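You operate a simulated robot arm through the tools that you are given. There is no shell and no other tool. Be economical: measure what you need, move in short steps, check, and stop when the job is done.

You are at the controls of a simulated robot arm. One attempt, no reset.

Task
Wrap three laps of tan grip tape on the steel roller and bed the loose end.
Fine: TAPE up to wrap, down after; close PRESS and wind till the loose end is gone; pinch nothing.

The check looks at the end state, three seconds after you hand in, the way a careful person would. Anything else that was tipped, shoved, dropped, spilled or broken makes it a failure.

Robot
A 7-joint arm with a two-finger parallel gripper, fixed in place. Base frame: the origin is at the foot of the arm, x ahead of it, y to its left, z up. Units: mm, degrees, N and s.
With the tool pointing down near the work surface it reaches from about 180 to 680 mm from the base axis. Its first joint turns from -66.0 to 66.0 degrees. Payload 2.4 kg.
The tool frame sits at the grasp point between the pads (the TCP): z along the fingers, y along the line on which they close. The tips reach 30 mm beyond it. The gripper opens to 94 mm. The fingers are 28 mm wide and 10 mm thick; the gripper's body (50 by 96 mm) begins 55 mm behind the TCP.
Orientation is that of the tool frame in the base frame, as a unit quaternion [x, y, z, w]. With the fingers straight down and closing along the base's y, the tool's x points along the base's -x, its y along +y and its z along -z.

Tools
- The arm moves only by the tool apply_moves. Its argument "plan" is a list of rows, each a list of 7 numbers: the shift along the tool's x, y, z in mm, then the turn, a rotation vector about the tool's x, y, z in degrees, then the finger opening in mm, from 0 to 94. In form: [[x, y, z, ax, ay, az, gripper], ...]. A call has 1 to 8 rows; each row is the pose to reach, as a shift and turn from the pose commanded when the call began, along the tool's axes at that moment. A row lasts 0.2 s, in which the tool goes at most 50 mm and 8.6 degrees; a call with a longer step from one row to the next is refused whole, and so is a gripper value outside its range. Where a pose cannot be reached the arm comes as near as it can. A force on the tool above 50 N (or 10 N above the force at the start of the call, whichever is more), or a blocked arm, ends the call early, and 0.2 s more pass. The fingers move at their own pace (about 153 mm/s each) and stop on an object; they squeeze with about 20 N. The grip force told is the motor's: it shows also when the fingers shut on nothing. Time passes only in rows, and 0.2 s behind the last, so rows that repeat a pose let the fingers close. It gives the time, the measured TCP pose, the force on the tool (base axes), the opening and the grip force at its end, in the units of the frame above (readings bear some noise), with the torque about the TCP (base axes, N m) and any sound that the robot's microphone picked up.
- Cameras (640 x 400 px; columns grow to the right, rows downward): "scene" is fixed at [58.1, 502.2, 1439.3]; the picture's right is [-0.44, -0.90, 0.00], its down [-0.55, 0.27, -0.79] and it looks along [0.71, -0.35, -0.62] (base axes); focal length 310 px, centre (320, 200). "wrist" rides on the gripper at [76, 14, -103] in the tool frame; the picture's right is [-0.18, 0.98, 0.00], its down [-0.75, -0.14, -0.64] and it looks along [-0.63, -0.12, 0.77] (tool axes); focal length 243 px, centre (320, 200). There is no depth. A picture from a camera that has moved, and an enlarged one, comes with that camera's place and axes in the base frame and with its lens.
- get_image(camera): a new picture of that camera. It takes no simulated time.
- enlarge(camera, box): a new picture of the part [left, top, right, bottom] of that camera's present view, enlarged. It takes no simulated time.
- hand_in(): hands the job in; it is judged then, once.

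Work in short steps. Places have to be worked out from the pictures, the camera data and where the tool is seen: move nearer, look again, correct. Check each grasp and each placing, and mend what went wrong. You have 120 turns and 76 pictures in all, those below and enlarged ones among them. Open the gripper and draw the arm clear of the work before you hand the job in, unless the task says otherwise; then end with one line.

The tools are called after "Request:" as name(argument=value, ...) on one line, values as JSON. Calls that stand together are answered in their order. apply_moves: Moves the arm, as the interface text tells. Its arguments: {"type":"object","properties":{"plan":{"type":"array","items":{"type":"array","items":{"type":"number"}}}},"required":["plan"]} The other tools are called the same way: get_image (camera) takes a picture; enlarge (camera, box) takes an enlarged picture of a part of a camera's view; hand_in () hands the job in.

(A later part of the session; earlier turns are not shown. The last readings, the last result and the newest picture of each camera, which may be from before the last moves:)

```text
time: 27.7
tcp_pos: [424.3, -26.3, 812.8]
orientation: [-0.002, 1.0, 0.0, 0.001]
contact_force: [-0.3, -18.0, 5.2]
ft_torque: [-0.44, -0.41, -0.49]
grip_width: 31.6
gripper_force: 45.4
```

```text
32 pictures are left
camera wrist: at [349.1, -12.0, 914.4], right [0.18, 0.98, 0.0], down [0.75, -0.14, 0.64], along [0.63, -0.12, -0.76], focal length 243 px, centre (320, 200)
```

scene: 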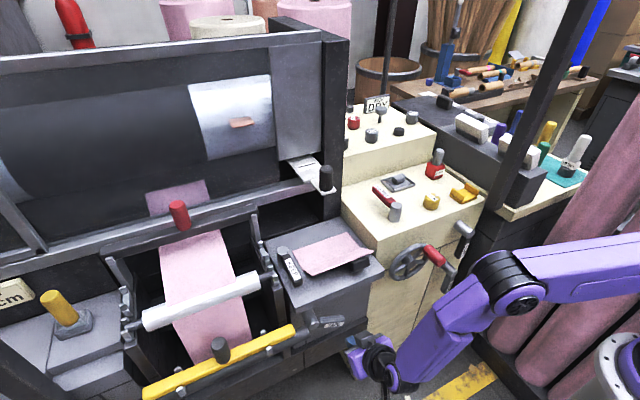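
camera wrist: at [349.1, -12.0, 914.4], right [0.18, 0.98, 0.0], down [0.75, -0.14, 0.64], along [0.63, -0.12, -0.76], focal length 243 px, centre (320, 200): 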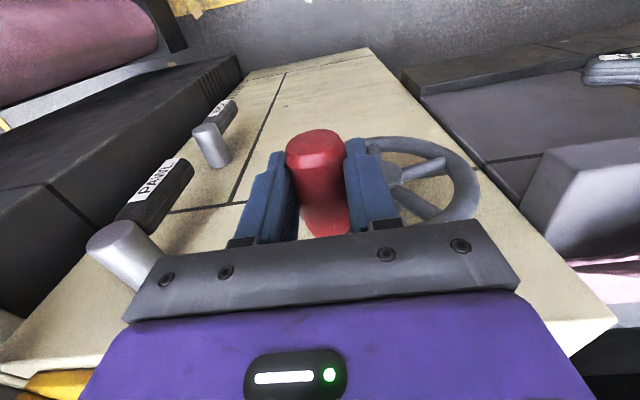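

Gripped; θ≈39°. I wind clockwise along the circle (centre y 15, z 762, R 65.6) to ~111°.

Request:
apply_moves(plan=[[0, -7.5, 7.2, 0, 0, 0, 10], [0, -13.7, 15.4, 0, 0, 0, 10], [0, -18.6, 24.4, 0, 0, 0, 10], [0, -22, 34.2, 0, 0, 0, 10], [0, -23.8, 44.3, 0, 0, 0, 10], [0, -24, 54.6, 0, 0, 0, 10], [0, -22.6, 64.8, 0, 0, 0, 10], [0, -19.6, 74.6, 0, 0, 0, 10]])

Request:
get_image(camera="scene")

```text
time: 29.4
tcp_pos: [425.9, -44.5, 748.8]
orientation: [-0.005, 1.0, 0.0, 0.001]
contact_force: [-10.2, 9.7, 16.9]
ft_torque: [1.16, -1.88, -1.49]
grip_width: 30.7
gripper_force: 45.0
stopped in row 8: the force on the tool passed its limit at 89 N (the readings are from after the stop); the commanded pose is now the measured one
```

```text
31 pictures are left
```

scene: 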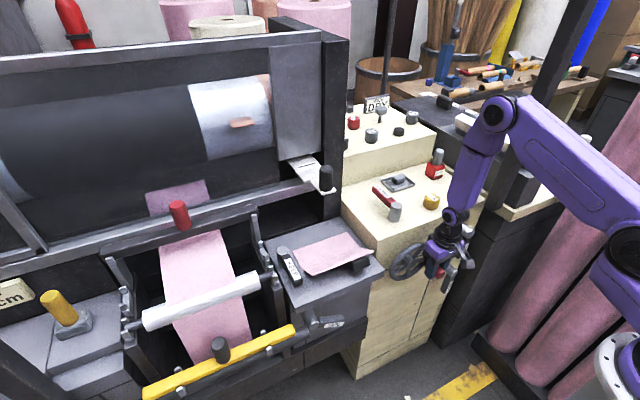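

Tan tape appears on the drum—wrapping works. The stall is likely the gripper body meeting the wheel rim; I regrip further out on the handle (x≈410).

Request:
apply_moves(plan=[[0, 0, 0, 0, 0, 0, 40], [0, 0, 0, 0, 0, 0, 50], [8, 0, 0, 0, 0, 0, 50], [15, 0, 0, 0, 0, 0, 50], [15, 0, 0, 0, 0, 0, 20], [15, 0, 0, 0, 0, 0, 10], [15, 0, 0, 0, 0, 0, 10]])

Request:
get_image(camera="wrist")

Request:
enlarge(camera="scene", box=[180, 60, 350, 200])

```text
time: 31.0
tcp_pos: [411.3, -44.8, 749.5]
orientation: [-0.007, 1.0, 0.0, 0.001]
contact_force: [-0.5, 11.1, -2.5]
ft_torque: [0.17, 0.17, -1.07]
grip_width: 30.7
gripper_force: 45.4
```

```text
30 pictures are left
camera wrist: at [335.2, -32.0, 852.0], right [0.17, 0.99, 0.0], down [0.75, -0.13, 0.64], along [0.63, -0.11, -0.77], focal length 243 px, centre (320, 200)
```

wrist: 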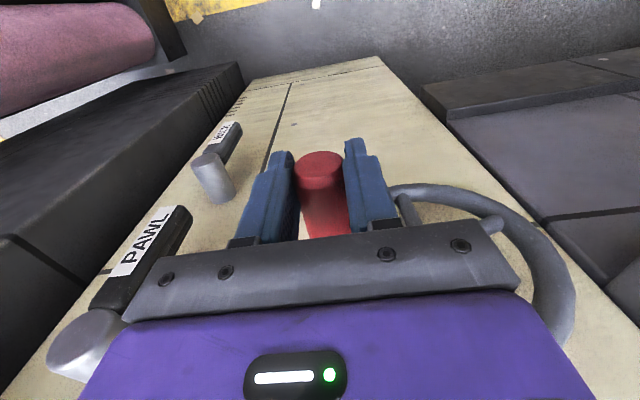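

```text
2.86 times, centred on (265, 130) of scene
camera zoom: at [58.1, 502.4, 1439.2], right [-0.44, -0.9, 0.0], down [-0.55, 0.27, -0.79], along [0.71, -0.35, -0.62], focal length 885 px, centre (477, 400)
```

zoom: 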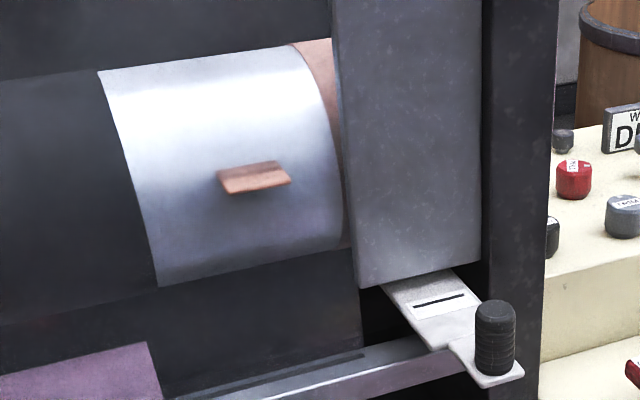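

Tape is laying helically. I continue to wind from θ≈102° to ~174°.

Request:
apply_moves(plan=[[0, 1.8, 9.5, 0, 0, 0, 10], [0, 6, 18.3, 0, 0, 0, 10], [0, 11.5, 26.4, 0, 0, 0, 10], [0, 18.1, 33.4, 0, 0, 0, 10], [0, 25.8, 39.4, 0, 0, 0, 10], [0, 34.4, 44, 0, 0, 0, 10], [0, 43.6, 47.3, 0, 0, 0, 10], [0, 53.1, 49.1, 0, 0, 0, 10]])

```text
time: 31.9
tcp_pos: [411.8, -26.5, 718.2]
orientation: [-0.015, 1.0, 0.0, 0.001]
contact_force: [-2.9, 11.2, 7.4]
ft_torque: [0.27, 0.08, -0.42]
grip_width: 32.0
gripper_force: 44.5
stopped in row 4: the force on the tool passed its limit at 84 N (the readings are from after the stop); the commanded pose is now the measured one
```

Request:
get_image(camera="wrist")

Request:
enlarge(camera="scene", box=[370, 200, 490, 310])

```text
28 pictures are left
camera wrist: at [336.1, -15.1, 820.7], right [0.16, 0.99, 0.0], down [0.75, -0.12, 0.64], along [0.64, -0.1, -0.76], focal length 243 px, centre (320, 200)
```

wrist: 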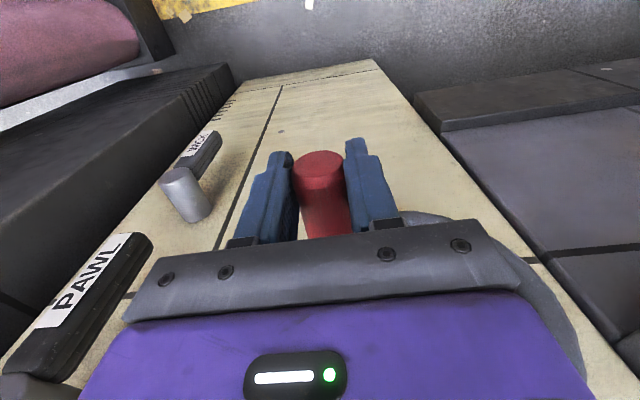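

```text
3.64 times, centred on (430, 255) of scene
camera zoom: at [57.9, 502.4, 1439.3], right [-0.44, -0.9, 0.0], down [-0.55, 0.27, -0.79], along [0.71, -0.35, -0.62], focal length 1127 px, centre (-80, 0)
```

zoom: 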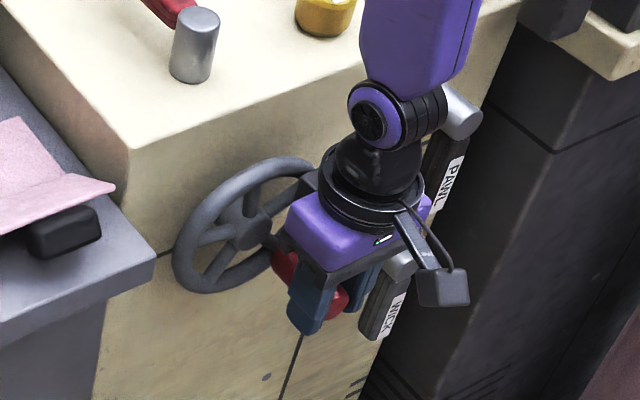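

The gripper body is crowding the wheel. I release, tilt the tool back 32° so the body leans away, and regrip.

Request:
apply_moves(plan=[[0, 0, 0, 0, 0, 0, 45], [0, 0, 0, 0, -8, 0, 50], [0, 0, 0, 0, -16, 0, 50], [0, 0, 0, 0, -24, 0, 50], [0, 0, 0, 0, -32, 0, 50], [0, 0, 0, 0, -32, 0, 50]])

Request:
get_image(camera="wrist")

```text
time: 33.4
tcp_pos: [413.5, -28.3, 719.4]
orientation: [-0.012, 0.961, 0.003, 0.278]
contact_force: [-0.9, 0.0, -0.1]
ft_torque: [0.03, -0.03, 0.01]
grip_width: 49.8
gripper_force: 0.1
```

```text
26 pictures are left
camera wrist: at [294.5, -17.0, 764.9], right [0.13, 0.99, 0.1], down [0.3, -0.13, 0.95], along [0.95, -0.09, -0.31], focal length 243 px, centre (320, 200)
```

wrist: 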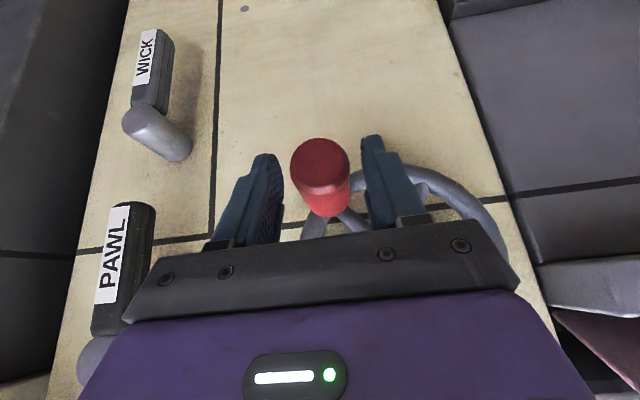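

Now the body is well clear. I drop 5 mm to centre on the handle and grip.

Request:
apply_moves(plan=[[2.7, 2, 4.2, 0, 0, 0, 50], [2.7, 2, 4.2, 0, 0, 0, 20], [2.7, 2, 4.2, 0, 0, 0, 10], [2.7, 2, 4.2, 0, 0, 0, 10]])

```text
time: 34.4
tcp_pos: [412.6, -25.8, 713.7]
orientation: [-0.012, 0.961, 0.004, 0.278]
contact_force: [-0.4, -7.6, 7.4]
ft_torque: [0.35, 0.28, 0.15]
grip_width: 35.3
gripper_force: 44.6
```

Gripped. Continue the arc from ~139° to ~211°.

Request:
apply_moves(plan=[[3, 8.2, 4.7, 0, 0, 0, 10], [5.3, 16.9, 8.5, 0, 0, 0, 10], [6.9, 26.1, 11, 0, 0, 0, 10], [7.7, 35.7, 12.3, 0, 0, 0, 10], [7.7, 45.5, 12.3, 0, 0, 0, 10], [6.9, 55.1, 11, 0, 0, 0, 10], [5.3, 64.3, 8.5, 0, 0, 0, 10], [3, 73, 4.7, 0, 0, 0, 10]])

```text
time: 36.1
tcp_pos: [406.4, 44.4, 706.1]
orientation: [-0.013, 0.961, 0.003, 0.275]
contact_force: [-17.3, -14.5, 3.0]
ft_torque: [0.32, 0.39, -1.18]
grip_width: 32.3
gripper_force: 44.9
```

Smooth. Next arc: ~211° → ~283°.

Request:
apply_moves(plan=[[0.3, 7.9, -7, 0, 0, 0, 10], [-3.3, 14.7, -12.7, 0, 0, 0, 10], [-7.5, 20.5, -19.4, 0, 0, 0, 10], [-12.2, 24.9, -26.8, 0, 0, 0, 10], [-17.1, 27.9, -34.5, 0, 0, 0, 10], [-22.2, 29.4, -42.7, 0, 0, 0, 10], [-27.5, 29.4, -50.9, 0, 0, 0, 10], [-32.6, 27.9, -59.1, 0, 0, 0, 10]])

```text
time: 38.0
tcp_pos: [406.1, 76.5, 775.6]
orientation: [-0.014, 0.96, 0.006, 0.28]
contact_force: [13.6, 0.7, -8.6]
ft_torque: [0.19, -0.07, -1.66]
grip_width: 32.5
gripper_force: 45.2
```

Continue: 283° → 355°.

Request:
apply_moves(plan=[[-4.9, -3, -7.8, 0, 0, 0, 10], [-9.6, -7.4, -15.1, 0, 0, 0, 10], [-13.8, -13.2, -21.8, 0, 0, 0, 10], [-17.4, -20, -27.5, 0, 0, 0, 10], [-20.5, -27.9, -32.4, 0, 0, 0, 10], [-22.9, -36.6, -36.2, 0, 0, 0, 10], [-24.5, -45.8, -38.7, 0, 0, 0, 10], [-25.3, -55.4, -40, 0, 0, 0, 10]])

Request:
enlarge(camera="scene", box=[180, 60, 350, 200])

```text
time: 38.9
tcp_pos: [405.9, 68.8, 803.9]
orientation: [-0.025, 0.959, 0.013, 0.282]
contact_force: [-2.0, 6.6, 6.9]
ft_torque: [0.26, 0.6, -1.2]
grip_width: 33.0
gripper_force: 45.1
stopped in row 4: the force on the tool passed its limit at 58 N (the readings are from after the stop); the commanded pose is now the measured one
```

```text
2.86 times, centred on (265, 130) of scene
camera zoom: at [58.0, 502.3, 1439.3], right [-0.44, -0.9, 0.0], down [-0.55, 0.27, -0.79], along [0.71, -0.35, -0.62], focal length 885 px, centre (477, 400)
```

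zoom: 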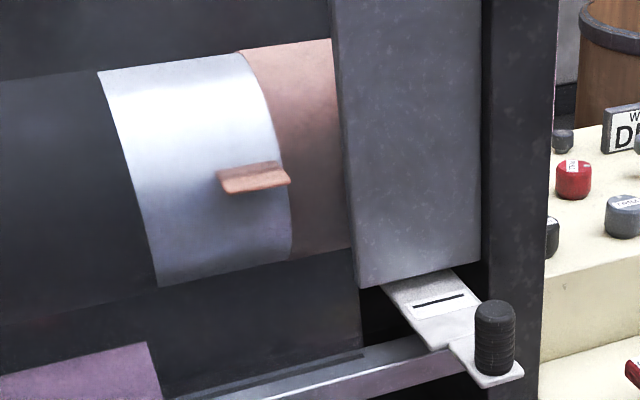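

Tape covers ~40% of the band. The last arc stalled at ~305°; I check the grip.

Request:
get_image(camera="wrist")

```text
24 pictures are left
camera wrist: at [287.3, 75.7, 849.5], right [0.1, 0.99, 0.11], down [0.29, -0.14, 0.95], along [0.95, -0.06, -0.3], focal length 243 px, centre (320, 200)
```

wrist: 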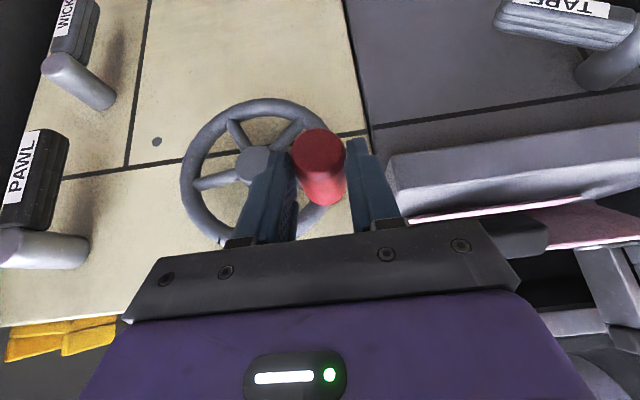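

The handle slipped ~12 mm toward the fingertips. I open, lower, and regrip centred.

Request:
apply_moves(plan=[[0, 0, 0, 0, 0, 0, 50], [3.3, 1, 5.2, 0, 0, 0, 50], [6.7, 1, 10.5, 1.5, 0, 0, 50], [6.7, 1, 10.5, 1.5, 0, 0, 20], [6.7, 1, 10.5, 1.5, 0, 0, 10], [6.7, 1, 10.5, 1.5, 0, 0, 10]])

```text
time: 40.3
tcp_pos: [406.1, 69.3, 791.6]
orientation: [-0.02, 0.959, -0.001, 0.283]
contact_force: [-3.4, 7.2, 4.2]
ft_torque: [0.19, 0.15, -1.24]
grip_width: 32.4
gripper_force: 44.7
```

Continue 300° → 372°.

Request:
apply_moves(plan=[[-4.2, -5.6, -6.7, 0, 0, 0, 10], [-7.9, -12.2, -12.5, 0, 0, 0, 10], [-11.1, -19.8, -17.5, 0, 0, 0, 10], [-13.5, -28.2, -21.3, 0, 0, 0, 10], [-15.2, -37.2, -24, 0, 0, 0, 10], [-16.1, -46.6, -25.5, 0, 0, 0, 10], [-16.2, -56.2, -25.7, 0, 0, 0, 10], [-15.6, -65.7, -24.7, 0, 0, 0, 10]])

```text
time: 41.4
tcp_pos: [407.8, 43.0, 819.1]
orientation: [-0.026, 0.959, 0.004, 0.284]
contact_force: [-6.1, 5.2, 13.7]
ft_torque: [0.17, 0.02, -1.1]
grip_width: 33.2
gripper_force: 44.6
stopped in row 5: the force on the tool passed its limit at 55 N (the readings are from after the stop); the commanded pose is now the measured one
```

Progress to ~336°. I proceed slower (5.5° per row) to keep the force down.

Request:
apply_moves(plan=[[-0.9, -6, -1.4, 0, 0, 0, 10], [-1.8, -11.8, -2.9, 0, 0, 0, 10], [-2.4, -17.8, -3.8, 0, 0, 0, 10], [-2.6, -23.8, -4.1, 0, 0, 0, 10], [-2.6, -29.8, -4.1, 0, 0, 0, 10], [-2.2, -35.8, -3.5, 0, 0, 0, 10], [-1.6, -41.7, -2.5, 0, 0, 0, 10], [-0.6, -47.5, -1, 0, 0, 0, 10]])

```text
time: 43.2
tcp_pos: [406.8, -2.3, 819.0]
orientation: [-0.027, 0.959, 0.003, 0.281]
contact_force: [-21.6, 15.5, 8.4]
ft_torque: [0.77, 0.69, -0.87]
grip_width: 32.1
gripper_force: 44.9
```

One full turn nearly done. Continue 20° → 84°.

Request:
apply_moves(plan=[[4.9, -7.6, 2.2, 0, 0, 0, 10], [7.3, -14.9, 6, 0, 0, 0, 10], [10.3, -21.6, 10.7, 0, 0, 0, 10], [13.7, -27.4, 16.1, 0, 0, 0, 10], [17.6, -32.2, 22.2, 0, 0, 0, 10], [21.7, -36, 28.8, 0, 0, 0, 10], [26.1, -38.6, 35.7, 0, 0, 0, 10], [30.6, -40.2, 42.9, 0, 0, 0, 10]])

Request:
enlarge(camera="scene", box=[180, 60, 350, 200])

```text
time: 45.0
tcp_pos: [406.9, -47.3, 767.9]
orientation: [-0.022, 0.959, 0.001, 0.282]
contact_force: [-20.1, -9.5, 21.1]
ft_torque: [0.78, -0.08, -0.92]
grip_width: 32.5
gripper_force: 45.1
```

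```text
2.86 times, centred on (265, 130) of scene
camera zoom: at [57.4, 502.0, 1439.4], right [-0.44, -0.9, 0.0], down [-0.55, 0.27, -0.79], along [0.71, -0.35, -0.62], focal length 885 px, centre (477, 400)
```

zoom: 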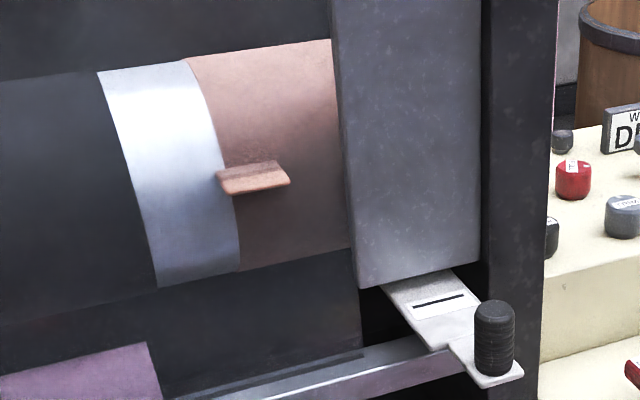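

405° of wheel since TAPE up. I zoom closely for lap seams or any counter.

Request:
enlarge(camera="scene", box=[200, 75, 280, 160])

```text
4.71 times, centred on (240, 118) of scene
camera zoom: at [57.4, 502.0, 1439.4], right [-0.44, -0.9, 0.0], down [-0.55, 0.27, -0.79], along [0.71, -0.35, -0.62], focal length 1458 px, centre (696, 588)
```

zoom: 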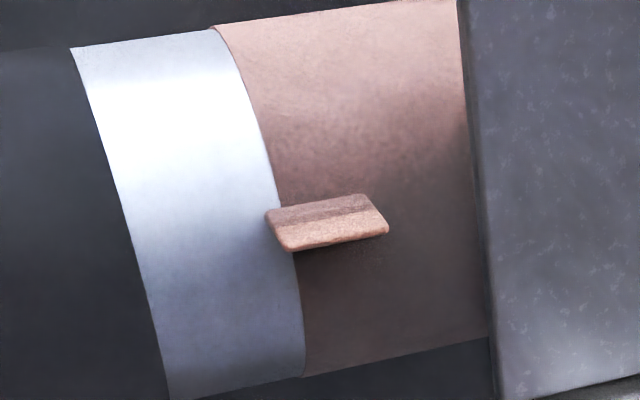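

The coverage grew in equal ~50 mm jumps (44, 94, 144 mm), so each jump marks a lap and the third has appeared. I advance in small increments to locate where it stands.

Request:
apply_moves(plan=[[3.5, -1.5, 5.5, 0, 0, 0, 10], [7, -2, 11, 0, 0, 0, 10], [7, -2, 11, 0, 0, 0, 10]])

Request:
enlarge(camera="scene", box=[200, 75, 280, 160])

```text
time: 45.8
tcp_pos: [408.9, -48.2, 754.2]
orientation: [-0.025, 0.959, 0.003, 0.281]
contact_force: [-18.4, -17.3, 11.6]
ft_torque: [0.41, 0.07, -0.75]
grip_width: 32.9
gripper_force: 45.1
```

```text
4.71 times, centred on (240, 118) of scene
camera zoom: at [57.5, 501.8, 1439.5], right [-0.44, -0.9, 0.0], down [-0.55, 0.27, -0.79], along [0.71, -0.35, -0.62], focal length 1458 px, centre (696, 588)
```

zoom: 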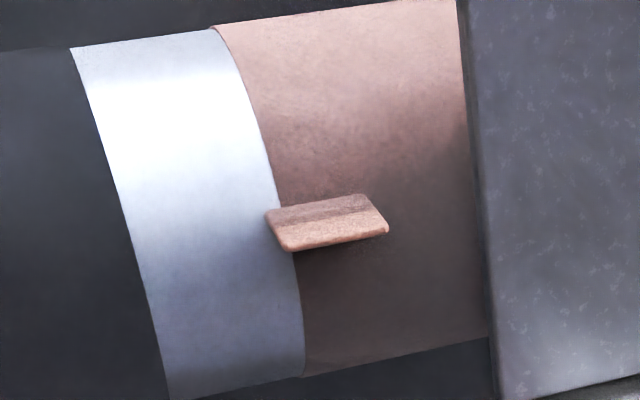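

Unchanged, so display is discrete. Another 12°.

Request:
apply_moves(plan=[[3.4, 1, 5.4, 0, 0, 0, 10], [6.8, 2.9, 10.8, 0, 0, 0, 10], [6.8, 2.9, 10.8, 0, 0, 0, 10]])

Request:
enlarge(camera="scene", box=[180, 60, 350, 200])

```text
time: 46.6
tcp_pos: [409.9, -46.1, 741.5]
orientation: [-0.023, 0.959, 0.001, 0.283]
contact_force: [-19.1, -25.3, 7.7]
ft_torque: [0.49, -0.49, -0.23]
grip_width: 34.6
gripper_force: 45.3
```

```text
2.86 times, centred on (265, 130) of scene
camera zoom: at [57.6, 501.7, 1439.6], right [-0.44, -0.9, 0.0], down [-0.55, 0.27, -0.79], along [0.71, -0.35, -0.62], focal length 885 px, centre (477, 400)
```

zoom: 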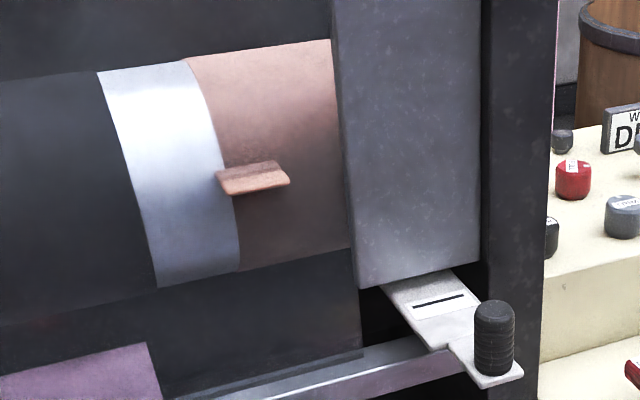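

Still three. Side force has built up; I check the grip by wrist picture.

Request:
get_image(camera="wrist")

```text
19 pictures are left
camera wrist: at [290.9, -37.2, 786.7], right [0.11, 0.99, 0.09], down [0.29, -0.12, 0.95], along [0.95, -0.08, -0.3], focal length 243 px, centre (320, 200)
```

wrist: 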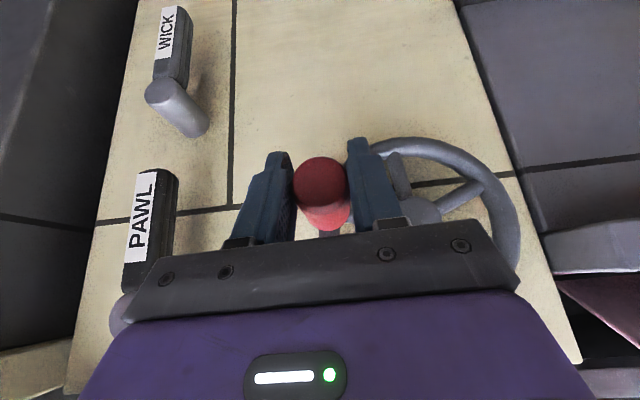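

Grip is fine (θ≈105°, total ≈ 426°). Advance 24° more.

Request:
apply_moves(plan=[[4, 0.9, 6.3, 0, 0, 0, 10], [8.2, 4.8, 13, 0, 0, 0, 10], [12.2, 9.8, 19.3, 0, 0, 0, 10]])

Request:
enlarge(camera="scene", box=[180, 60, 350, 200])

```text
time: 47.4
tcp_pos: [410.9, -36.8, 720.2]
orientation: [-0.022, 0.959, 0.001, 0.282]
contact_force: [-12.5, -26.5, -0.2]
ft_torque: [0.66, 0.03, -0.54]
grip_width: 34.5
gripper_force: 45.6
```

```text
2.86 times, centred on (265, 130) of scene
camera zoom: at [57.8, 501.6, 1439.6], right [-0.44, -0.9, 0.0], down [-0.55, 0.27, -0.79], along [0.71, -0.35, -0.62], focal length 885 px, centre (477, 400)
```

zoom: 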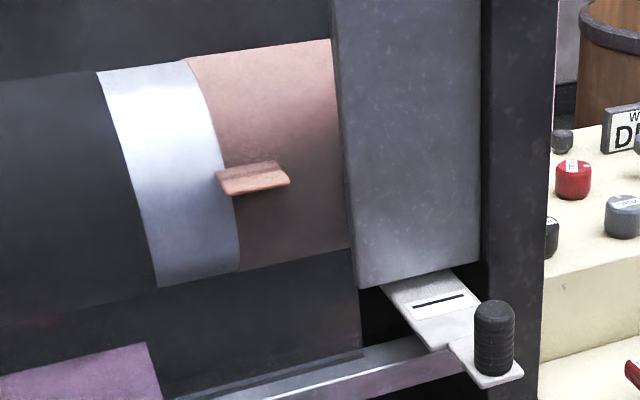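

Still three at ~448°. This fits two roller laps per wheel turn (third lap completes near 540°). Advance 48°.

Request:
apply_moves(plan=[[3.8, 4.8, 6, 0, 0, 0, 10], [6.8, 11.8, 10.7, 0, 0, 0, 10], [9, 19.5, 14.3, 0, 0, 0, 10], [10.6, 27.8, 16.8, 0, 0, 0, 10], [11.5, 36.5, 18.3, 0, 0, 0, 10], [12, 45.5, 18.9, 0, 0, 0, 10]])

Request:
enlarge(camera="scene", box=[180, 60, 350, 200])

```text
time: 48.8
tcp_pos: [407.1, 11.5, 697.5]
orientation: [-0.025, 0.959, 0.004, 0.284]
contact_force: [-7.6, -12.3, 4.3]
ft_torque: [0.4, 0.49, -1.15]
grip_width: 33.1
gripper_force: 44.9
```

```text
2.86 times, centred on (265, 130) of scene
camera zoom: at [57.9, 501.9, 1439.4], right [-0.44, -0.9, 0.0], down [-0.55, 0.27, -0.79], along [0.71, -0.35, -0.62], focal length 885 px, centre (477, 400)
```

zoom: 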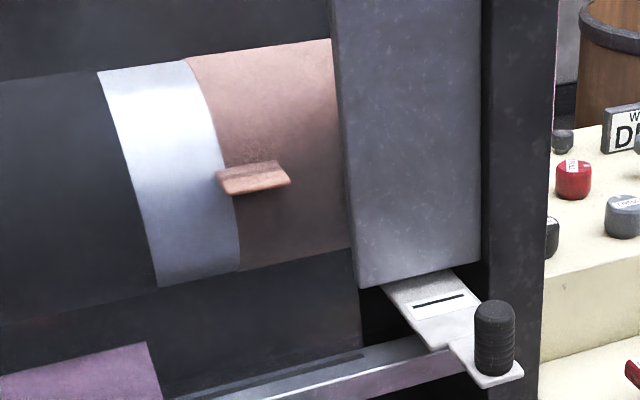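

Still three at ~497°. Advance 24° more and check.

Request:
apply_moves(plan=[[0, 9, 0, 0, 0, 0, 10], [-0.4, 18, -0.7, 0, 0, 0, 10], [-1.3, 26.7, -2.1, 0, 0, 0, 10]])

Request:
enlarge(camera="scene", box=[180, 60, 350, 200])

```text
time: 49.3
tcp_pos: [408.7, 15.0, 696.6]
orientation: [-0.015, 0.959, -0.005, 0.283]
contact_force: [0.8, -1.3, -1.1]
ft_torque: [0.06, 0.25, -0.36]
grip_width: 32.9
gripper_force: 44.7
stopped in row 2: the force on the tool passed its limit at 54 N (the readings are from after the stop); the commanded pose is now the measured one
```

```text
2.86 times, centred on (265, 130) of scene
camera zoom: at [58.1, 502.2, 1439.3], right [-0.44, -0.9, 0.0], down [-0.55, 0.27, -0.79], along [0.71, -0.35, -0.62], focal length 885 px, centre (477, 400)
```

zoom: 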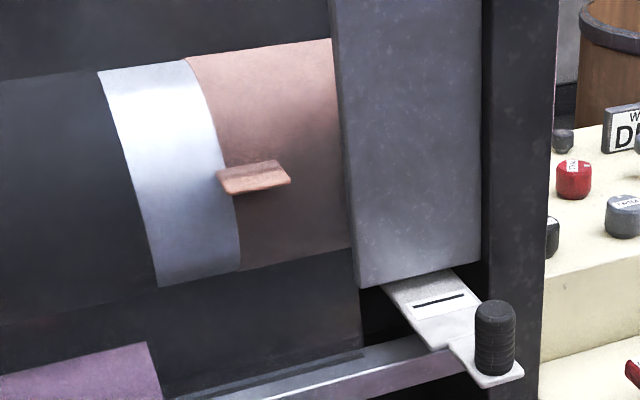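

Stalled near the bottom, where the first lap passed freely. I retry gently with smaller steps.

Request:
apply_moves(plan=[[0, 4, 0, 0, 0, 0, 10], [0, 8, 0, 0, 0, 0, 10], [-0.2, 12, -0.3, 0, 0, 0, 10]])

Request:
get_image(camera="wrist")

```text
time: 49.9
tcp_pos: [408.0, 15.1, 696.2]
orientation: [-0.002, 0.959, -0.013, 0.284]
contact_force: [-2.5, -3.8, 5.2]
ft_torque: [-0.08, -0.13, -0.02]
grip_width: 32.3
gripper_force: 44.6
stopped in row 3: the force on the tool passed its limit at 55 N (the readings are from after the stop); the commanded pose is now the measured one
```

```text
15 pictures are left
camera wrist: at [289.6, 30.4, 740.4], right [0.16, 0.98, 0.07], down [0.28, -0.12, 0.95], along [0.95, -0.13, -0.3], focal length 243 px, centre (320, 200)
```

wrist: 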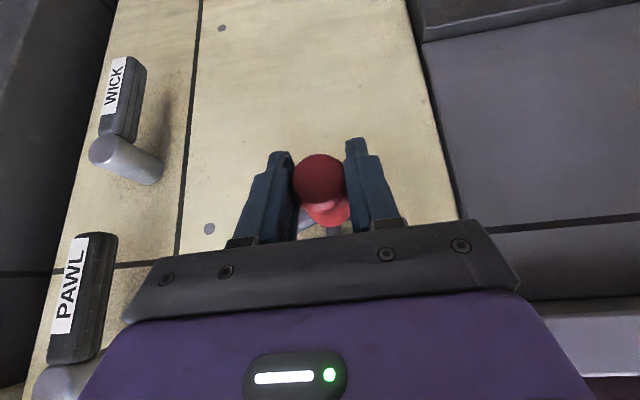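

Request:
get_image(camera="scene")

```text
14 pictures are left
```

scene: 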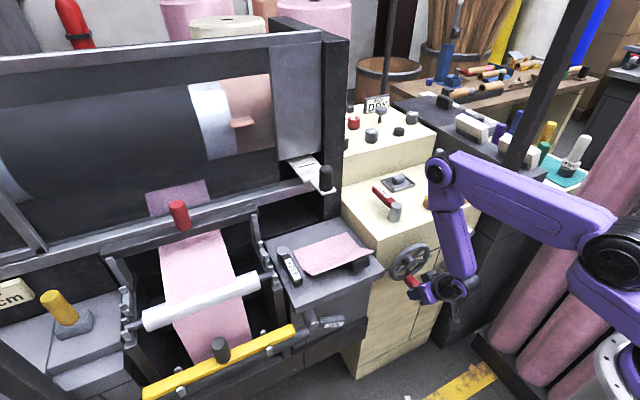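

I test whether it's the wheel or the arm that's blocked: open the fingers and shift +y slightly without load.

Request:
apply_moves(plan=[[0, 0, 0, 0, 0, 0, 60], [0, 0, 0, 0, 0, 0, 90], [0, 8, 0, 0, 0, 0, 90], [0, 16, 0, 0, 0, 0, 90], [0, 20, 0, 0, 0, 0, 90], [0, 20, 0, 0, 0, 0, 90]])

```text
time: 51.3
tcp_pos: [408.5, 35.0, 695.5]
orientation: [-0.003, 0.959, -0.013, 0.284]
contact_force: [0.5, -0.4, -0.3]
ft_torque: [0.0, 0.01, -0.02]
grip_width: 89.8
gripper_force: 0.1
```

The arm moves freely, so the wheel itself resists. I regrip and try once more gently.

Request:
apply_moves(plan=[[0, -20, 0, 0, 0, 0, 90], [0, -20, 0, 0, 0, 0, 40], [0, -20, 0, 0, 0, 0, 10], [0, -20, 0, 0, 0, 0, 10], [0, -17, 0, 0, 0, 0, 10], [0, -14, 0, 0, 0, 0, 10], [0, -11, 0, 0, 0, 0, 10], [0, -8, 0, 0, 0, 0, 10]])

```text
time: 53.0
tcp_pos: [407.5, 15.5, 696.3]
orientation: [0.009, 0.958, -0.021, 0.285]
contact_force: [0.5, -6.5, 1.5]
ft_torque: [-0.17, 0.04, 0.44]
grip_width: 32.4
gripper_force: 44.9
stopped in row 8: the force on the tool passed its limit at 54 N (the readings are from after the stop); the commanded pose is now the measured one
```

The wheel is at a firm stop with three tape widths on. I release, back off, and go to lower TAPE.

Request:
apply_moves(plan=[[0, 0, 0, 0, 0, 0, 60], [0, 0, 0, 0, 0, 0, 80], [0, 0, -30, 0, 0, 0, 80], [0, 0, -70, 0, 0, 0, 80], [0, 20, -110, 0, 0, 0, 40], [0, 60, -130, 0, 0, 0, 0], [0, 105, -130, 0, 0, 0, 0], [0, 150, -130, 0, 0, 0, 0]])

```text
time: 54.8
tcp_pos: [339.8, 173.4, 802.0]
orientation: [0.01, 0.958, -0.021, 0.285]
contact_force: [-0.7, -0.4, 0.3]
ft_torque: [-0.04, 0.0, -0.01]
grip_width: 0.0
gripper_force: 20.2
out of reach, approached as far as the arm can: row 5
```

Request:
apply_moves(plan=[[0, 38, 0, 0, -5, 0, 0], [0, 76, 0, 0, -10, 0, 0], [0, 76, 0, 0, -15, 0, 0], [0, 76, 0, 0, -15, 0, 0]])

Request:
get_image(camera="wrist")

```text
time: 55.8
tcp_pos: [342.7, 247.8, 797.7]
orientation: [0.007, 0.913, -0.022, 0.408]
contact_force: [0.0, -0.9, -0.5]
ft_torque: [-0.01, 0.03, -0.01]
grip_width: 0.0
gripper_force: 19.8
```

```text
13 pictures are left
camera wrist: at [217.1, 265.2, 808.5], right [0.15, 0.98, 0.1], down [0.02, -0.11, 0.99], along [0.99, -0.15, -0.04], focal length 243 px, centre (320, 200)
```

wrist: 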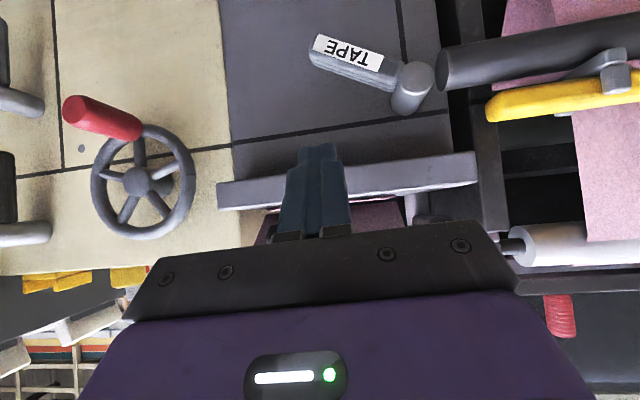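

TAPE arm points down-right at ~55° from hanging; I come in above it with the closed fingers.

Request:
apply_moves(plan=[[2, 2, 40, 0, 0, 0, 0], [4, 5, 80, 0, 0, 0, 0], [5.7, 8, 122, 0, 0, 0, 0], [5.7, 8, 122, 0, 0, 0, 0]])

```text
time: 56.8
tcp_pos: [429.5, 247.4, 711.8]
orientation: [0.007, 0.913, -0.023, 0.408]
contact_force: [-0.3, 0.5, -0.1]
ft_torque: [0.03, -0.01, -0.01]
grip_width: 0.0
gripper_force: 19.8
```

Sweep the lever back down along the arc.

Request:
apply_moves(plan=[[12.8, 2.8, 11.5, 0, 0, 0, 0], [24.2, 7.2, 21.8, 0, 0, 0, 0], [34.8, 14.8, 31.4, 0, 0, 0, 0], [44, 25.1, 39.6, 0, 0, 0, 0], [51.3, 37.8, 46.2, 0, 0, 0, 0], [55.9, 49.8, 50.3, 0, 0, 0, 0]])

Request:
apply_moves(plan=[[1, 4, 1, 0, 0, 0, 0], [2, 8, 2, 0, 0, 0, 0], [2, 11, 2, 0, 0, 0, 0], [2, 14, 2, 0, 0, 0, 0]])

Request:
get_image(camera="wrist")

```text
time: 58.2
tcp_pos: [432.2, 297.9, 634.3]
orientation: [0.007, 0.913, -0.023, 0.407]
contact_force: [-1.0, -4.3, 1.5]
ft_torque: [0.04, -0.03, 0.0]
grip_width: 0.0
gripper_force: 20.4
```

```text
time: 59.2
tcp_pos: [432.9, 304.0, 630.6]
orientation: [0.012, 0.914, -0.028, 0.406]
contact_force: [-6.0, -32.9, 12.5]
ft_torque: [0.56, -0.2, -0.22]
grip_width: 0.0
gripper_force: 19.8
```

```text
12 pictures are left
camera wrist: at [307.6, 324.1, 641.5], right [0.17, 0.98, 0.1], down [0.02, -0.1, 0.99], along [0.99, -0.16, -0.04], focal length 243 px, centre (320, 200)
```

wrist: 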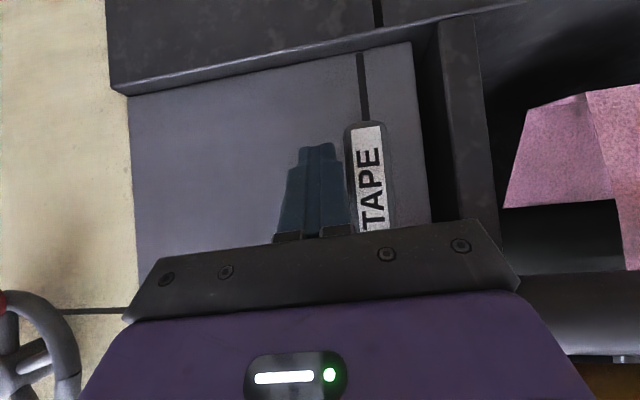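

TAPE is down at its stop. Now PRESS: I retreat, rise and level the tool.

Request:
apply_moves(plan=[[0, -5, -40, 0, 0, 0, 0], [0, -5, -85, 0, 0, 0, 0], [-30, -5, -118, 0, 0, 0, 0], [-60, -15, -148, 0, 8, 0, 0], [-92, -25, -178, 0, 16, 0, 0], [-124, -35, -208, 0, 24, 0, 0], [-156, -45, -238, 0, 32, 0, 0], [-180, -65, -260, 0, 40, 0, 0]])

Request:
apply_moves(plan=[[0, -40, -15, 0, 7.5, 0, 0], [-10, -85, -20, 0, 7.5, 0, 0], [-20, -130, -20, 0, 7.5, 0, 0], [-40, -170, -20, 0, 7.5, 0, 0], [-70, -205, -20, 0, 7.5, 0, 0]])

```text
time: 61.0
tcp_pos: [374.5, 251.9, 942.2]
orientation: [0.009, 0.992, -0.038, 0.121]
contact_force: [-2.4, 0.6, -1.3]
ft_torque: [-0.04, -0.21, 0.02]
grip_width: 0.0
gripper_force: 19.9
```

```text
time: 62.2
tcp_pos: [395.6, 25.9, 941.5]
orientation: [0.002, 0.998, -0.058, 0.015]
contact_force: [-0.2, -4.5, 0.5]
ft_torque: [0.38, -0.06, 0.0]
grip_width: 0.0
gripper_force: 19.7
out of reach, approached as far as the arm can: row 1, 2, 3, 4, 5
```

Request:
get_image(camera="scene")

```text
11 pictures are left
```

scene: 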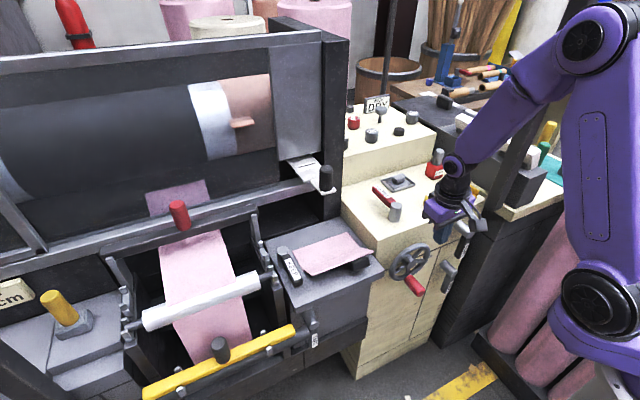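

Nothing disturbed. I straighten the tool's 6.6° lean, and move toward PRESS at height.

Request:
apply_moves(plan=[[0, 0, -10, -3.3, 0, 0, 0], [-20, 0, -20, -6.6, 1.5, 0, 0], [-60, 0, -25, -6.6, 1.5, 0, 0], [-100, -3, -25, -6.6, 1.5, 0, 0], [-100, -3, -25, -6.6, 1.5, 0, 0]])

Request:
get_image(camera="wrist")

```text
time: 63.4
tcp_pos: [457.2, -0.4, 930.6]
orientation: [-0.004, 0.998, -0.065, 0.019]
contact_force: [0.1, 0.2, -0.3]
ft_torque: [-0.02, -0.02, 0.03]
grip_width: 0.0
gripper_force: 20.4
out of reach, approached as far as the arm can: row 1, 2, 3, 4, 5
```

```text
10 pictures are left
camera wrist: at [377.3, 27.1, 1027.7], right [0.18, 0.98, -0.12], down [0.73, -0.05, 0.68], along [0.66, -0.21, -0.72], focal length 243 px, centre (320, 200)
```

wrist: 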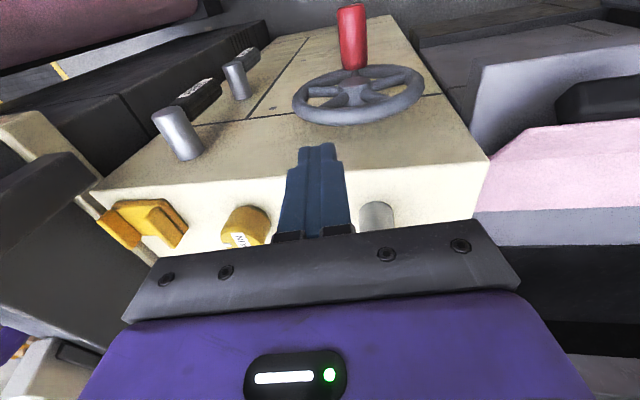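

The arm is at a joint limit in this posture. I rise and shift left to regain a normal posture.

Request:
apply_moves(plan=[[10, 15, -35, 0, 0, 0, 0], [20, 30, -70, 0, 0, 0, 0], [30, 50, -105, -2, 0, 0, 0], [30, 70, -140, -4, 0, 0, 0], [30, 90, -170, -7, 2, 0, 0], [30, 90, -170, -7, 2, 0, 0]])

```text
time: 64.8
tcp_pos: [386.9, 60.0, 1024.4]
orientation: [-0.015, 0.995, -0.093, 0.024]
contact_force: [0.3, 0.5, 0.5]
ft_torque: [0.02, 0.03, -0.02]
grip_width: 0.0
gripper_force: 20.0
out of reach, approached as far as the arm can: row 2, 3, 4, 5, 6
```

Request:
apply_moves(plan=[[0, 40, 0, 0, 0, 0, 0], [0, 80, 0, 0, 0, 0, 0], [0, 120, 0, 0, 0, 0, 0], [0, 150, 0, -5, 0, 0, 0], [0, 150, 0, -10, 2, 0, 0], [0, 150, 0, -10, 2, 0, 0]])

```text
time: 66.2
tcp_pos: [388.5, 179.0, 997.0]
orientation: [-0.016, 0.995, -0.094, 0.024]
contact_force: [-0.4, 0.0, 0.3]
ft_torque: [-0.02, 0.01, -0.02]
grip_width: 0.1
gripper_force: 20.0
out of reach, approached as far as the arm can: row 4, 5, 6
```

Request:
apply_moves(plan=[[5, 10, 10, 0, -8, 0, 0], [10, 20, 20, 0, -16, 0, 0], [15, 30, 30, 0, -24, 0, 0], [20, 40, 40, 0, -32, 0, 0], [20, 40, 40, 0, -38, 0, 0]])

Request:
apply_moves(plan=[[0, 0, 0, -5, 0, 0, 0], [0, 0, 0, -10, 0, 0, 0], [0, 0, 0, -10, 0, 0, 0]])

```text
time: 67.4
tcp_pos: [368.8, 207.7, 950.1]
orientation: [-0.047, 0.934, -0.082, 0.345]
contact_force: [-0.1, 1.0, 0.1]
ft_torque: [-0.04, -0.01, -0.02]
grip_width: 0.0
gripper_force: 19.7
```

```text
time: 68.2
tcp_pos: [380.3, 212.6, 949.2]
orientation: [-0.076, 0.937, -0.001, 0.341]
contact_force: [0.2, -0.1, 0.1]
ft_torque: [0.02, 0.02, -0.03]
grip_width: 0.0
gripper_force: 20.6
out of reach, approached as far as the arm can: row 1, 2, 3
```

Request:
apply_moves(plan=[[0, 0, 0, 2, 0, 3, 0], [0, 0, 0, 3, 0, 6, 0], [0, 0, 0, 3, 0, 6, 0]])

Request:
apply_moves(plan=[[-10, 0, -8, 0, 8, 0, 0], [-20, -15, -16, 0, 16, 0, 0], [-30, -30, -24, 0, 24, 0, 0], [-40, -45, -32, 0, 32, 0, 0], [-40, -60, -32, 0, 40, 0, 0]])

```text
time: 69.0
tcp_pos: [380.2, 213.7, 949.6]
orientation: [-0.018, 0.94, -0.008, 0.342]
contact_force: [0.2, -0.1, 0.2]
ft_torque: [-0.01, 0.0, 0.02]
grip_width: 0.1
gripper_force: 20.0
```

```text
time: 70.2
tcp_pos: [378.1, 141.1, 992.4]
orientation: [-0.014, 0.996, -0.034, 0.082]
contact_force: [0.2, 0.5, 0.1]
ft_torque: [-0.01, 0.0, 0.0]
grip_width: 0.0
gripper_force: 19.7
out of reach, approached as far as the arm can: row 2, 3, 4, 5
```

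The forward tilt posture is reachable; I'll work PRESS with a ~38° forward tilt. Tilt and move over it.

Request:
apply_moves(plan=[[0, 0, 0, 0, -8, 0, 0], [0, 0, 0, 0, -16, 0, 0], [-20, -20, 0, 0, -24, 0, 0], [-50, -40, 0, 0, -30, 0, 0], [-80, -70, -10, 0, -30, 0, 0], [-110, -100, -10, 0, -30, 0, 0], [-145, -130, -10, 0, -30, 0, 0]])

Request:
get_image(camera="wrist")

```text
time: 71.8
tcp_pos: [525.5, 17.6, 1029.5]
orientation: [-0.022, 0.941, -0.03, 0.337]
contact_force: [-0.6, 0.6, -0.1]
ft_torque: [0.04, 0.0, 0.01]
grip_width: 0.0
gripper_force: 20.1
out of reach, approached as far as the arm can: row 2, 3
```

```text
9 pictures are left
camera wrist: at [401.1, 30.2, 1060.0], right [0.12, 0.99, 0.05], down [0.18, -0.07, 0.98], along [0.98, -0.11, -0.18], focal length 243 px, centre (320, 200)
```

wrist: 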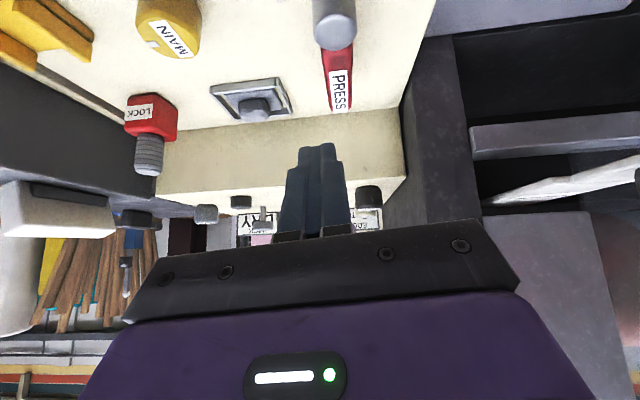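

PRESS arm runs from hub (560, 29) in +x, level ~z 890. I lower the closed fingers beside its −y side.

Request:
apply_moves(plan=[[1, -18, 20, 0, 0, 0, 0], [2, -18, 60, 0, 0, 0, 0], [3, -18, 100, 0, 0, 0, 0], [4, -18, 135, 0, 0, 0, 0], [4, -18, 135, 0, 0, 0, 0]])

Request:
get_image(camera="wrist")

```text
time: 73.0
tcp_pos: [604.7, -6.7, 928.5]
orientation: [-0.021, 0.941, -0.03, 0.337]
contact_force: [-0.2, 0.3, -0.4]
ft_torque: [0.0, -0.03, 0.0]
grip_width: 0.3
gripper_force: 19.5
```

```text
8 pictures are left
camera wrist: at [482.5, 7.3, 957.4], right [0.12, 0.99, 0.05], down [0.18, -0.07, 0.98], along [0.98, -0.11, -0.18], focal length 243 px, centre (320, 200)
```

wrist: 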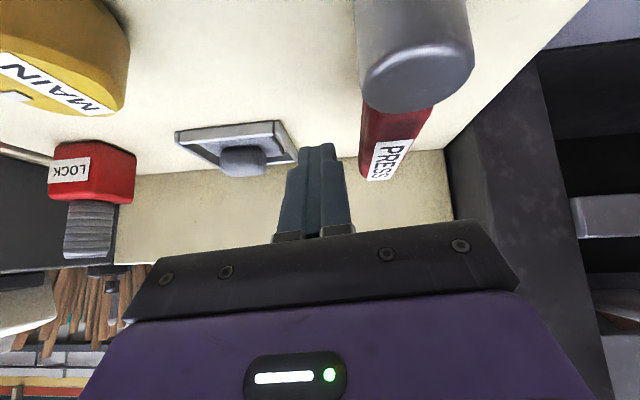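

PRESS arm's top is z≈910, tip at (650, 30). I lower slightly, then sweep toward +y on an arc about the hub, gently.

Request:
apply_moves(plan=[[2.4, 0, 19, 0, 0, 0, 0], [2.4, 0, 19, 0, 0, 0, 0], [0, 14.3, 21, 0, 0, 0, 0], [-2, 28, 22.6, 0, 0, 0, 0], [-2, 42, 22.6, 0, 0, 0, 0], [0, 55.7, 21, 0, 0, 0, 0]])

```text
time: 74.4
tcp_pos: [616.7, 47.2, 907.5]
orientation: [-0.021, 0.94, -0.03, 0.339]
contact_force: [3.3, -6.3, 5.7]
ft_torque: [0.1, 0.19, 0.11]
grip_width: 0.0
gripper_force: 20.2
```

The lever is swinging. Continue the arc.

Request:
apply_moves(plan=[[3.7, 13.1, -3, 0, 0, 0, 0], [9.1, 25.2, -7.5, 0, 0, 0, 0], [16, 35.9, -13.1, 0, 0, 0, 0], [24.3, 44.8, -19.9, 0, 0, 0, 0]])

Request:
enlarge(camera="scene", box=[180, 60, 440, 240])

```text
time: 75.2
tcp_pos: [607.1, 72.6, 911.3]
orientation: [-0.008, 0.935, -0.036, 0.353]
contact_force: [3.2, -2.1, 4.0]
ft_torque: [0.02, 0.07, 0.01]
grip_width: 0.0
gripper_force: 20.6
stopped in row 4: the force on the tool passed its limit at 56 N (the readings are from after the stop); the commanded pose is now the measured one
```

```text
2.22 times, centred on (310, 150) of scene
camera zoom: at [58.0, 502.2, 1439.4], right [-0.44, -0.9, 0.0], down [-0.55, 0.27, -0.79], along [0.71, -0.35, -0.62], focal length 688 px, centre (342, 311)
```

zoom: 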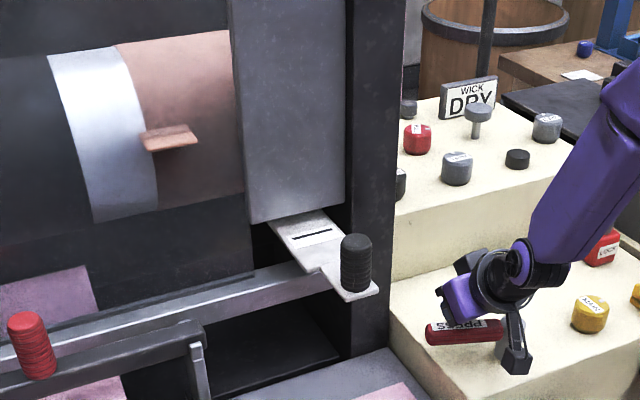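

PRESS has swung to its stop. I retreat back and up, then to the wheel.

Request:
apply_moves(plan=[[0, -8, -35, 0, 0, 0, 0], [0, -8, -75, 0, 0, 0, 0], [15, -12, -115, 0, 0, 0, 0], [48, -20, -140, 0, 0, 0, 20], [82, -35, -165, 0, 0, 0, 50], [116, -50, -190, 0, 0, 0, 80], [155, -55, -205, 0, 0, 0, 80], [195, -55, -205, 0, 0, 0, 80]])

```text
time: 77.0
tcp_pos: [363.9, -4.3, 927.6]
orientation: [-0.012, 0.936, -0.033, 0.351]
contact_force: [-0.3, 0.1, 0.1]
ft_torque: [-0.02, -0.03, 0.0]
grip_width: 79.8
gripper_force: 0.1
out of reach, approached as far as the arm can: row 7, 8
```

Request:
apply_moves(plan=[[30, 8, 26, 0, 0, 0, 80], [60, 16, 52, 0, 0, 0, 80], [90, 24, 78, 0, 0, 0, 80], [119, 31, 103, 0, 0, 0, 80], [119, 31, 103, 0, 0, 0, 80]])

Request:
get_image(camera="wrist")

```text
time: 78.2
tcp_pos: [342.7, 13.9, 775.0]
orientation: [-0.01, 0.935, -0.034, 0.352]
contact_force: [0.5, 0.5, 0.1]
ft_torque: [0.0, -0.02, 0.0]
grip_width: 80.0
gripper_force: 0.0
```

```text
6 pictures are left
camera wrist: at [218.5, 30.9, 800.1], right [0.14, 0.99, 0.05], down [0.14, -0.07, 0.99], along [0.98, -0.14, -0.15], focal length 243 px, centre (320, 200)
```

wrist: 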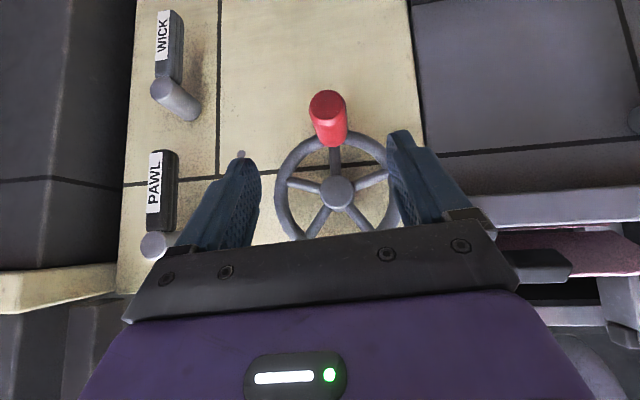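

Handle at (399, 15, 696). Move in and grip.

Request:
apply_moves(plan=[[1, 3, 35, 0, 0, 0, 70], [2, 5, 70, 0, 0, 0, 60], [2, 7, 101, 0, 0, 0, 60], [2, 7, 101, 0, 0, 0, 60], [2, 7, 101, 0, 0, 0, 20], [2, 7, 101, 0, 0, 0, 10], [2, 7, 101, 0, 0, 0, 10]])

Request:
apply_moves(plan=[[0, 3, 0, 0, 0, 0, 10], [0, 7, 0, 0, 0, 0, 10], [0, 11, 0, 0, 0, 0, 10], [0, 15, -0.3, 0, 0, 0, 10]])

```text
time: 79.8
tcp_pos: [405.3, 15.6, 697.8]
orientation: [-0.008, 0.935, -0.036, 0.352]
contact_force: [2.8, -20.9, -13.3]
ft_torque: [-0.07, -0.26, 0.86]
grip_width: 31.9
gripper_force: 44.8
```

```text
time: 80.5
tcp_pos: [405.9, 16.8, 698.1]
orientation: [0.002, 0.935, -0.043, 0.351]
contact_force: [-5.5, -6.9, 0.7]
ft_torque: [-0.11, -0.58, 1.08]
grip_width: 32.6
gripper_force: 45.4
stopped in row 3: the force on the tool passed its limit at 52 N (the readings are from after the stop); the commanded pose is now the measured one
```

The wheel is still blocked forward at the bottom. I test the backward play gently.

Request:
apply_moves(plan=[[0, -3, 0, 0, 0, 0, 10], [0, -7, 0, 0, 0, 0, 10], [0, -11, 0, 0, 0, 0, 10], [0, -15, 0.5, 0, 0, 0, 10]])

```text
time: 81.5
tcp_pos: [404.3, 2.1, 698.6]
orientation: [0.002, 0.935, -0.043, 0.352]
contact_force: [3.9, 9.4, -1.4]
ft_torque: [-0.14, 0.79, 1.18]
grip_width: 32.3
gripper_force: 45.1
```

It moves back freely. I go forward again on the true arc, slightly lifting z as it passes bottom.

Request:
apply_moves(plan=[[0, 5, 0, 0, 0, 0, 10], [0, 10, 0, 0, 0, 0, 10], [0, 14, 0, 0, 0, 0, 10], [-1, 18, -1.5, 0, 0, 0, 10], [-2, 22, -3, 0, 0, 0, 10]])

```text
time: 82.7
tcp_pos: [405.9, 16.9, 697.5]
orientation: [0.011, 0.935, -0.051, 0.35]
contact_force: [3.3, -5.2, -4.6]
ft_torque: [-0.08, 0.32, 1.0]
grip_width: 32.8
gripper_force: 44.8
stopped in row 5: the force on the tool passed its limit at 54 N (the readings are from after the stop); the commanded pose is now the measured one
```

Forward is a hard end of travel. I see how far back it ratchets.

Request:
apply_moves(plan=[[-0.7, -11.9, -0.8, 0, 0, 0, 10], [-2.4, -22.4, -2.8, 0, 0, 0, 10], [-5.2, -32.4, -6, 0, 0, 0, 10], [-9.5, -41.4, -11, 0, 0, 0, 10], [-14.8, -49, -17, 0, 0, 0, 10], [-20.7, -55.4, -23.8, 0, 0, 0, 10]])

Request:
enlarge(camera="scene", box=[180, 60, 350, 200])

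```text
time: 84.1
tcp_pos: [401.7, -37.2, 734.1]
orientation: [0.011, 0.936, -0.049, 0.348]
contact_force: [-2.0, 12.2, -10.3]
ft_torque: [-0.47, 0.87, 1.22]
grip_width: 32.7
gripper_force: 45.0
```

```text
2.86 times, centred on (265, 130) of scene
camera zoom: at [58.2, 502.5, 1439.2], right [-0.44, -0.9, 0.0], down [-0.55, 0.27, -0.79], along [0.71, -0.35, -0.62], focal length 885 px, centre (477, 400)
```

zoom: 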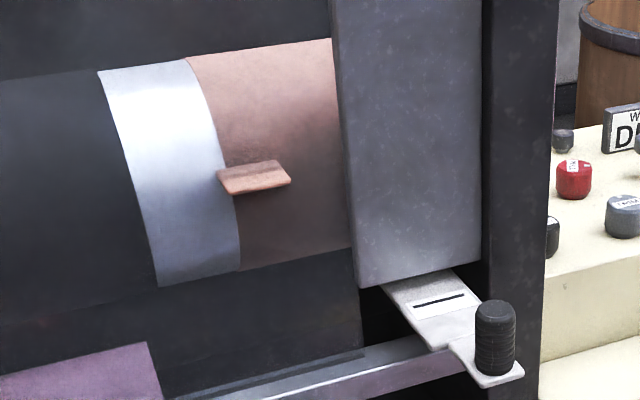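

The wheel turns back freely (ratchet action) and the wraps stay. With PRESS closed I wind forward again through this 60°.

Request:
apply_moves(plan=[[5.9, 6.4, 6.8, 0, 0, 0, 10], [11.2, 14, 12.8, 0, 0, 0, 10], [15.5, 23, 17.8, 0, 0, 0, 10], [18.3, 33, 21, 0, 0, 0, 10], [20, 43.5, 23, 0, 0, 0, 10], [20.7, 53, 23.8, 0, 0, 0, 10]])

Request:
enlarge(camera="scene", box=[180, 60, 440, 240])

```text
time: 85.5
tcp_pos: [405.6, 16.2, 700.9]
orientation: [0.008, 0.935, -0.048, 0.351]
contact_force: [-5.6, -8.9, -0.3]
ft_torque: [-0.15, 0.06, 1.16]
grip_width: 32.6
gripper_force: 44.9
```

```text
2.22 times, centred on (310, 150) of scene
camera zoom: at [58.0, 502.0, 1439.4], right [-0.44, -0.9, 0.0], down [-0.55, 0.27, -0.79], along [0.71, -0.35, -0.62], focal length 688 px, centre (342, 311)
```

zoom: 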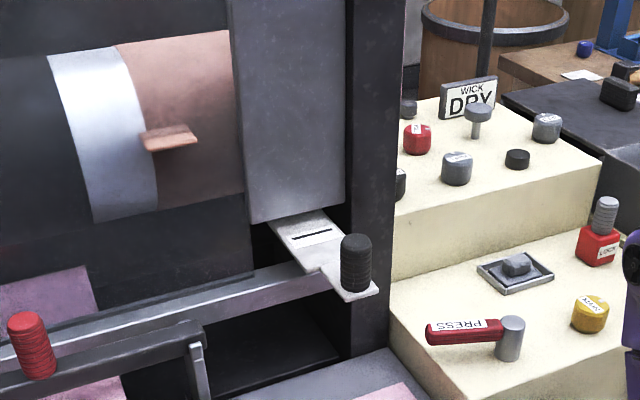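

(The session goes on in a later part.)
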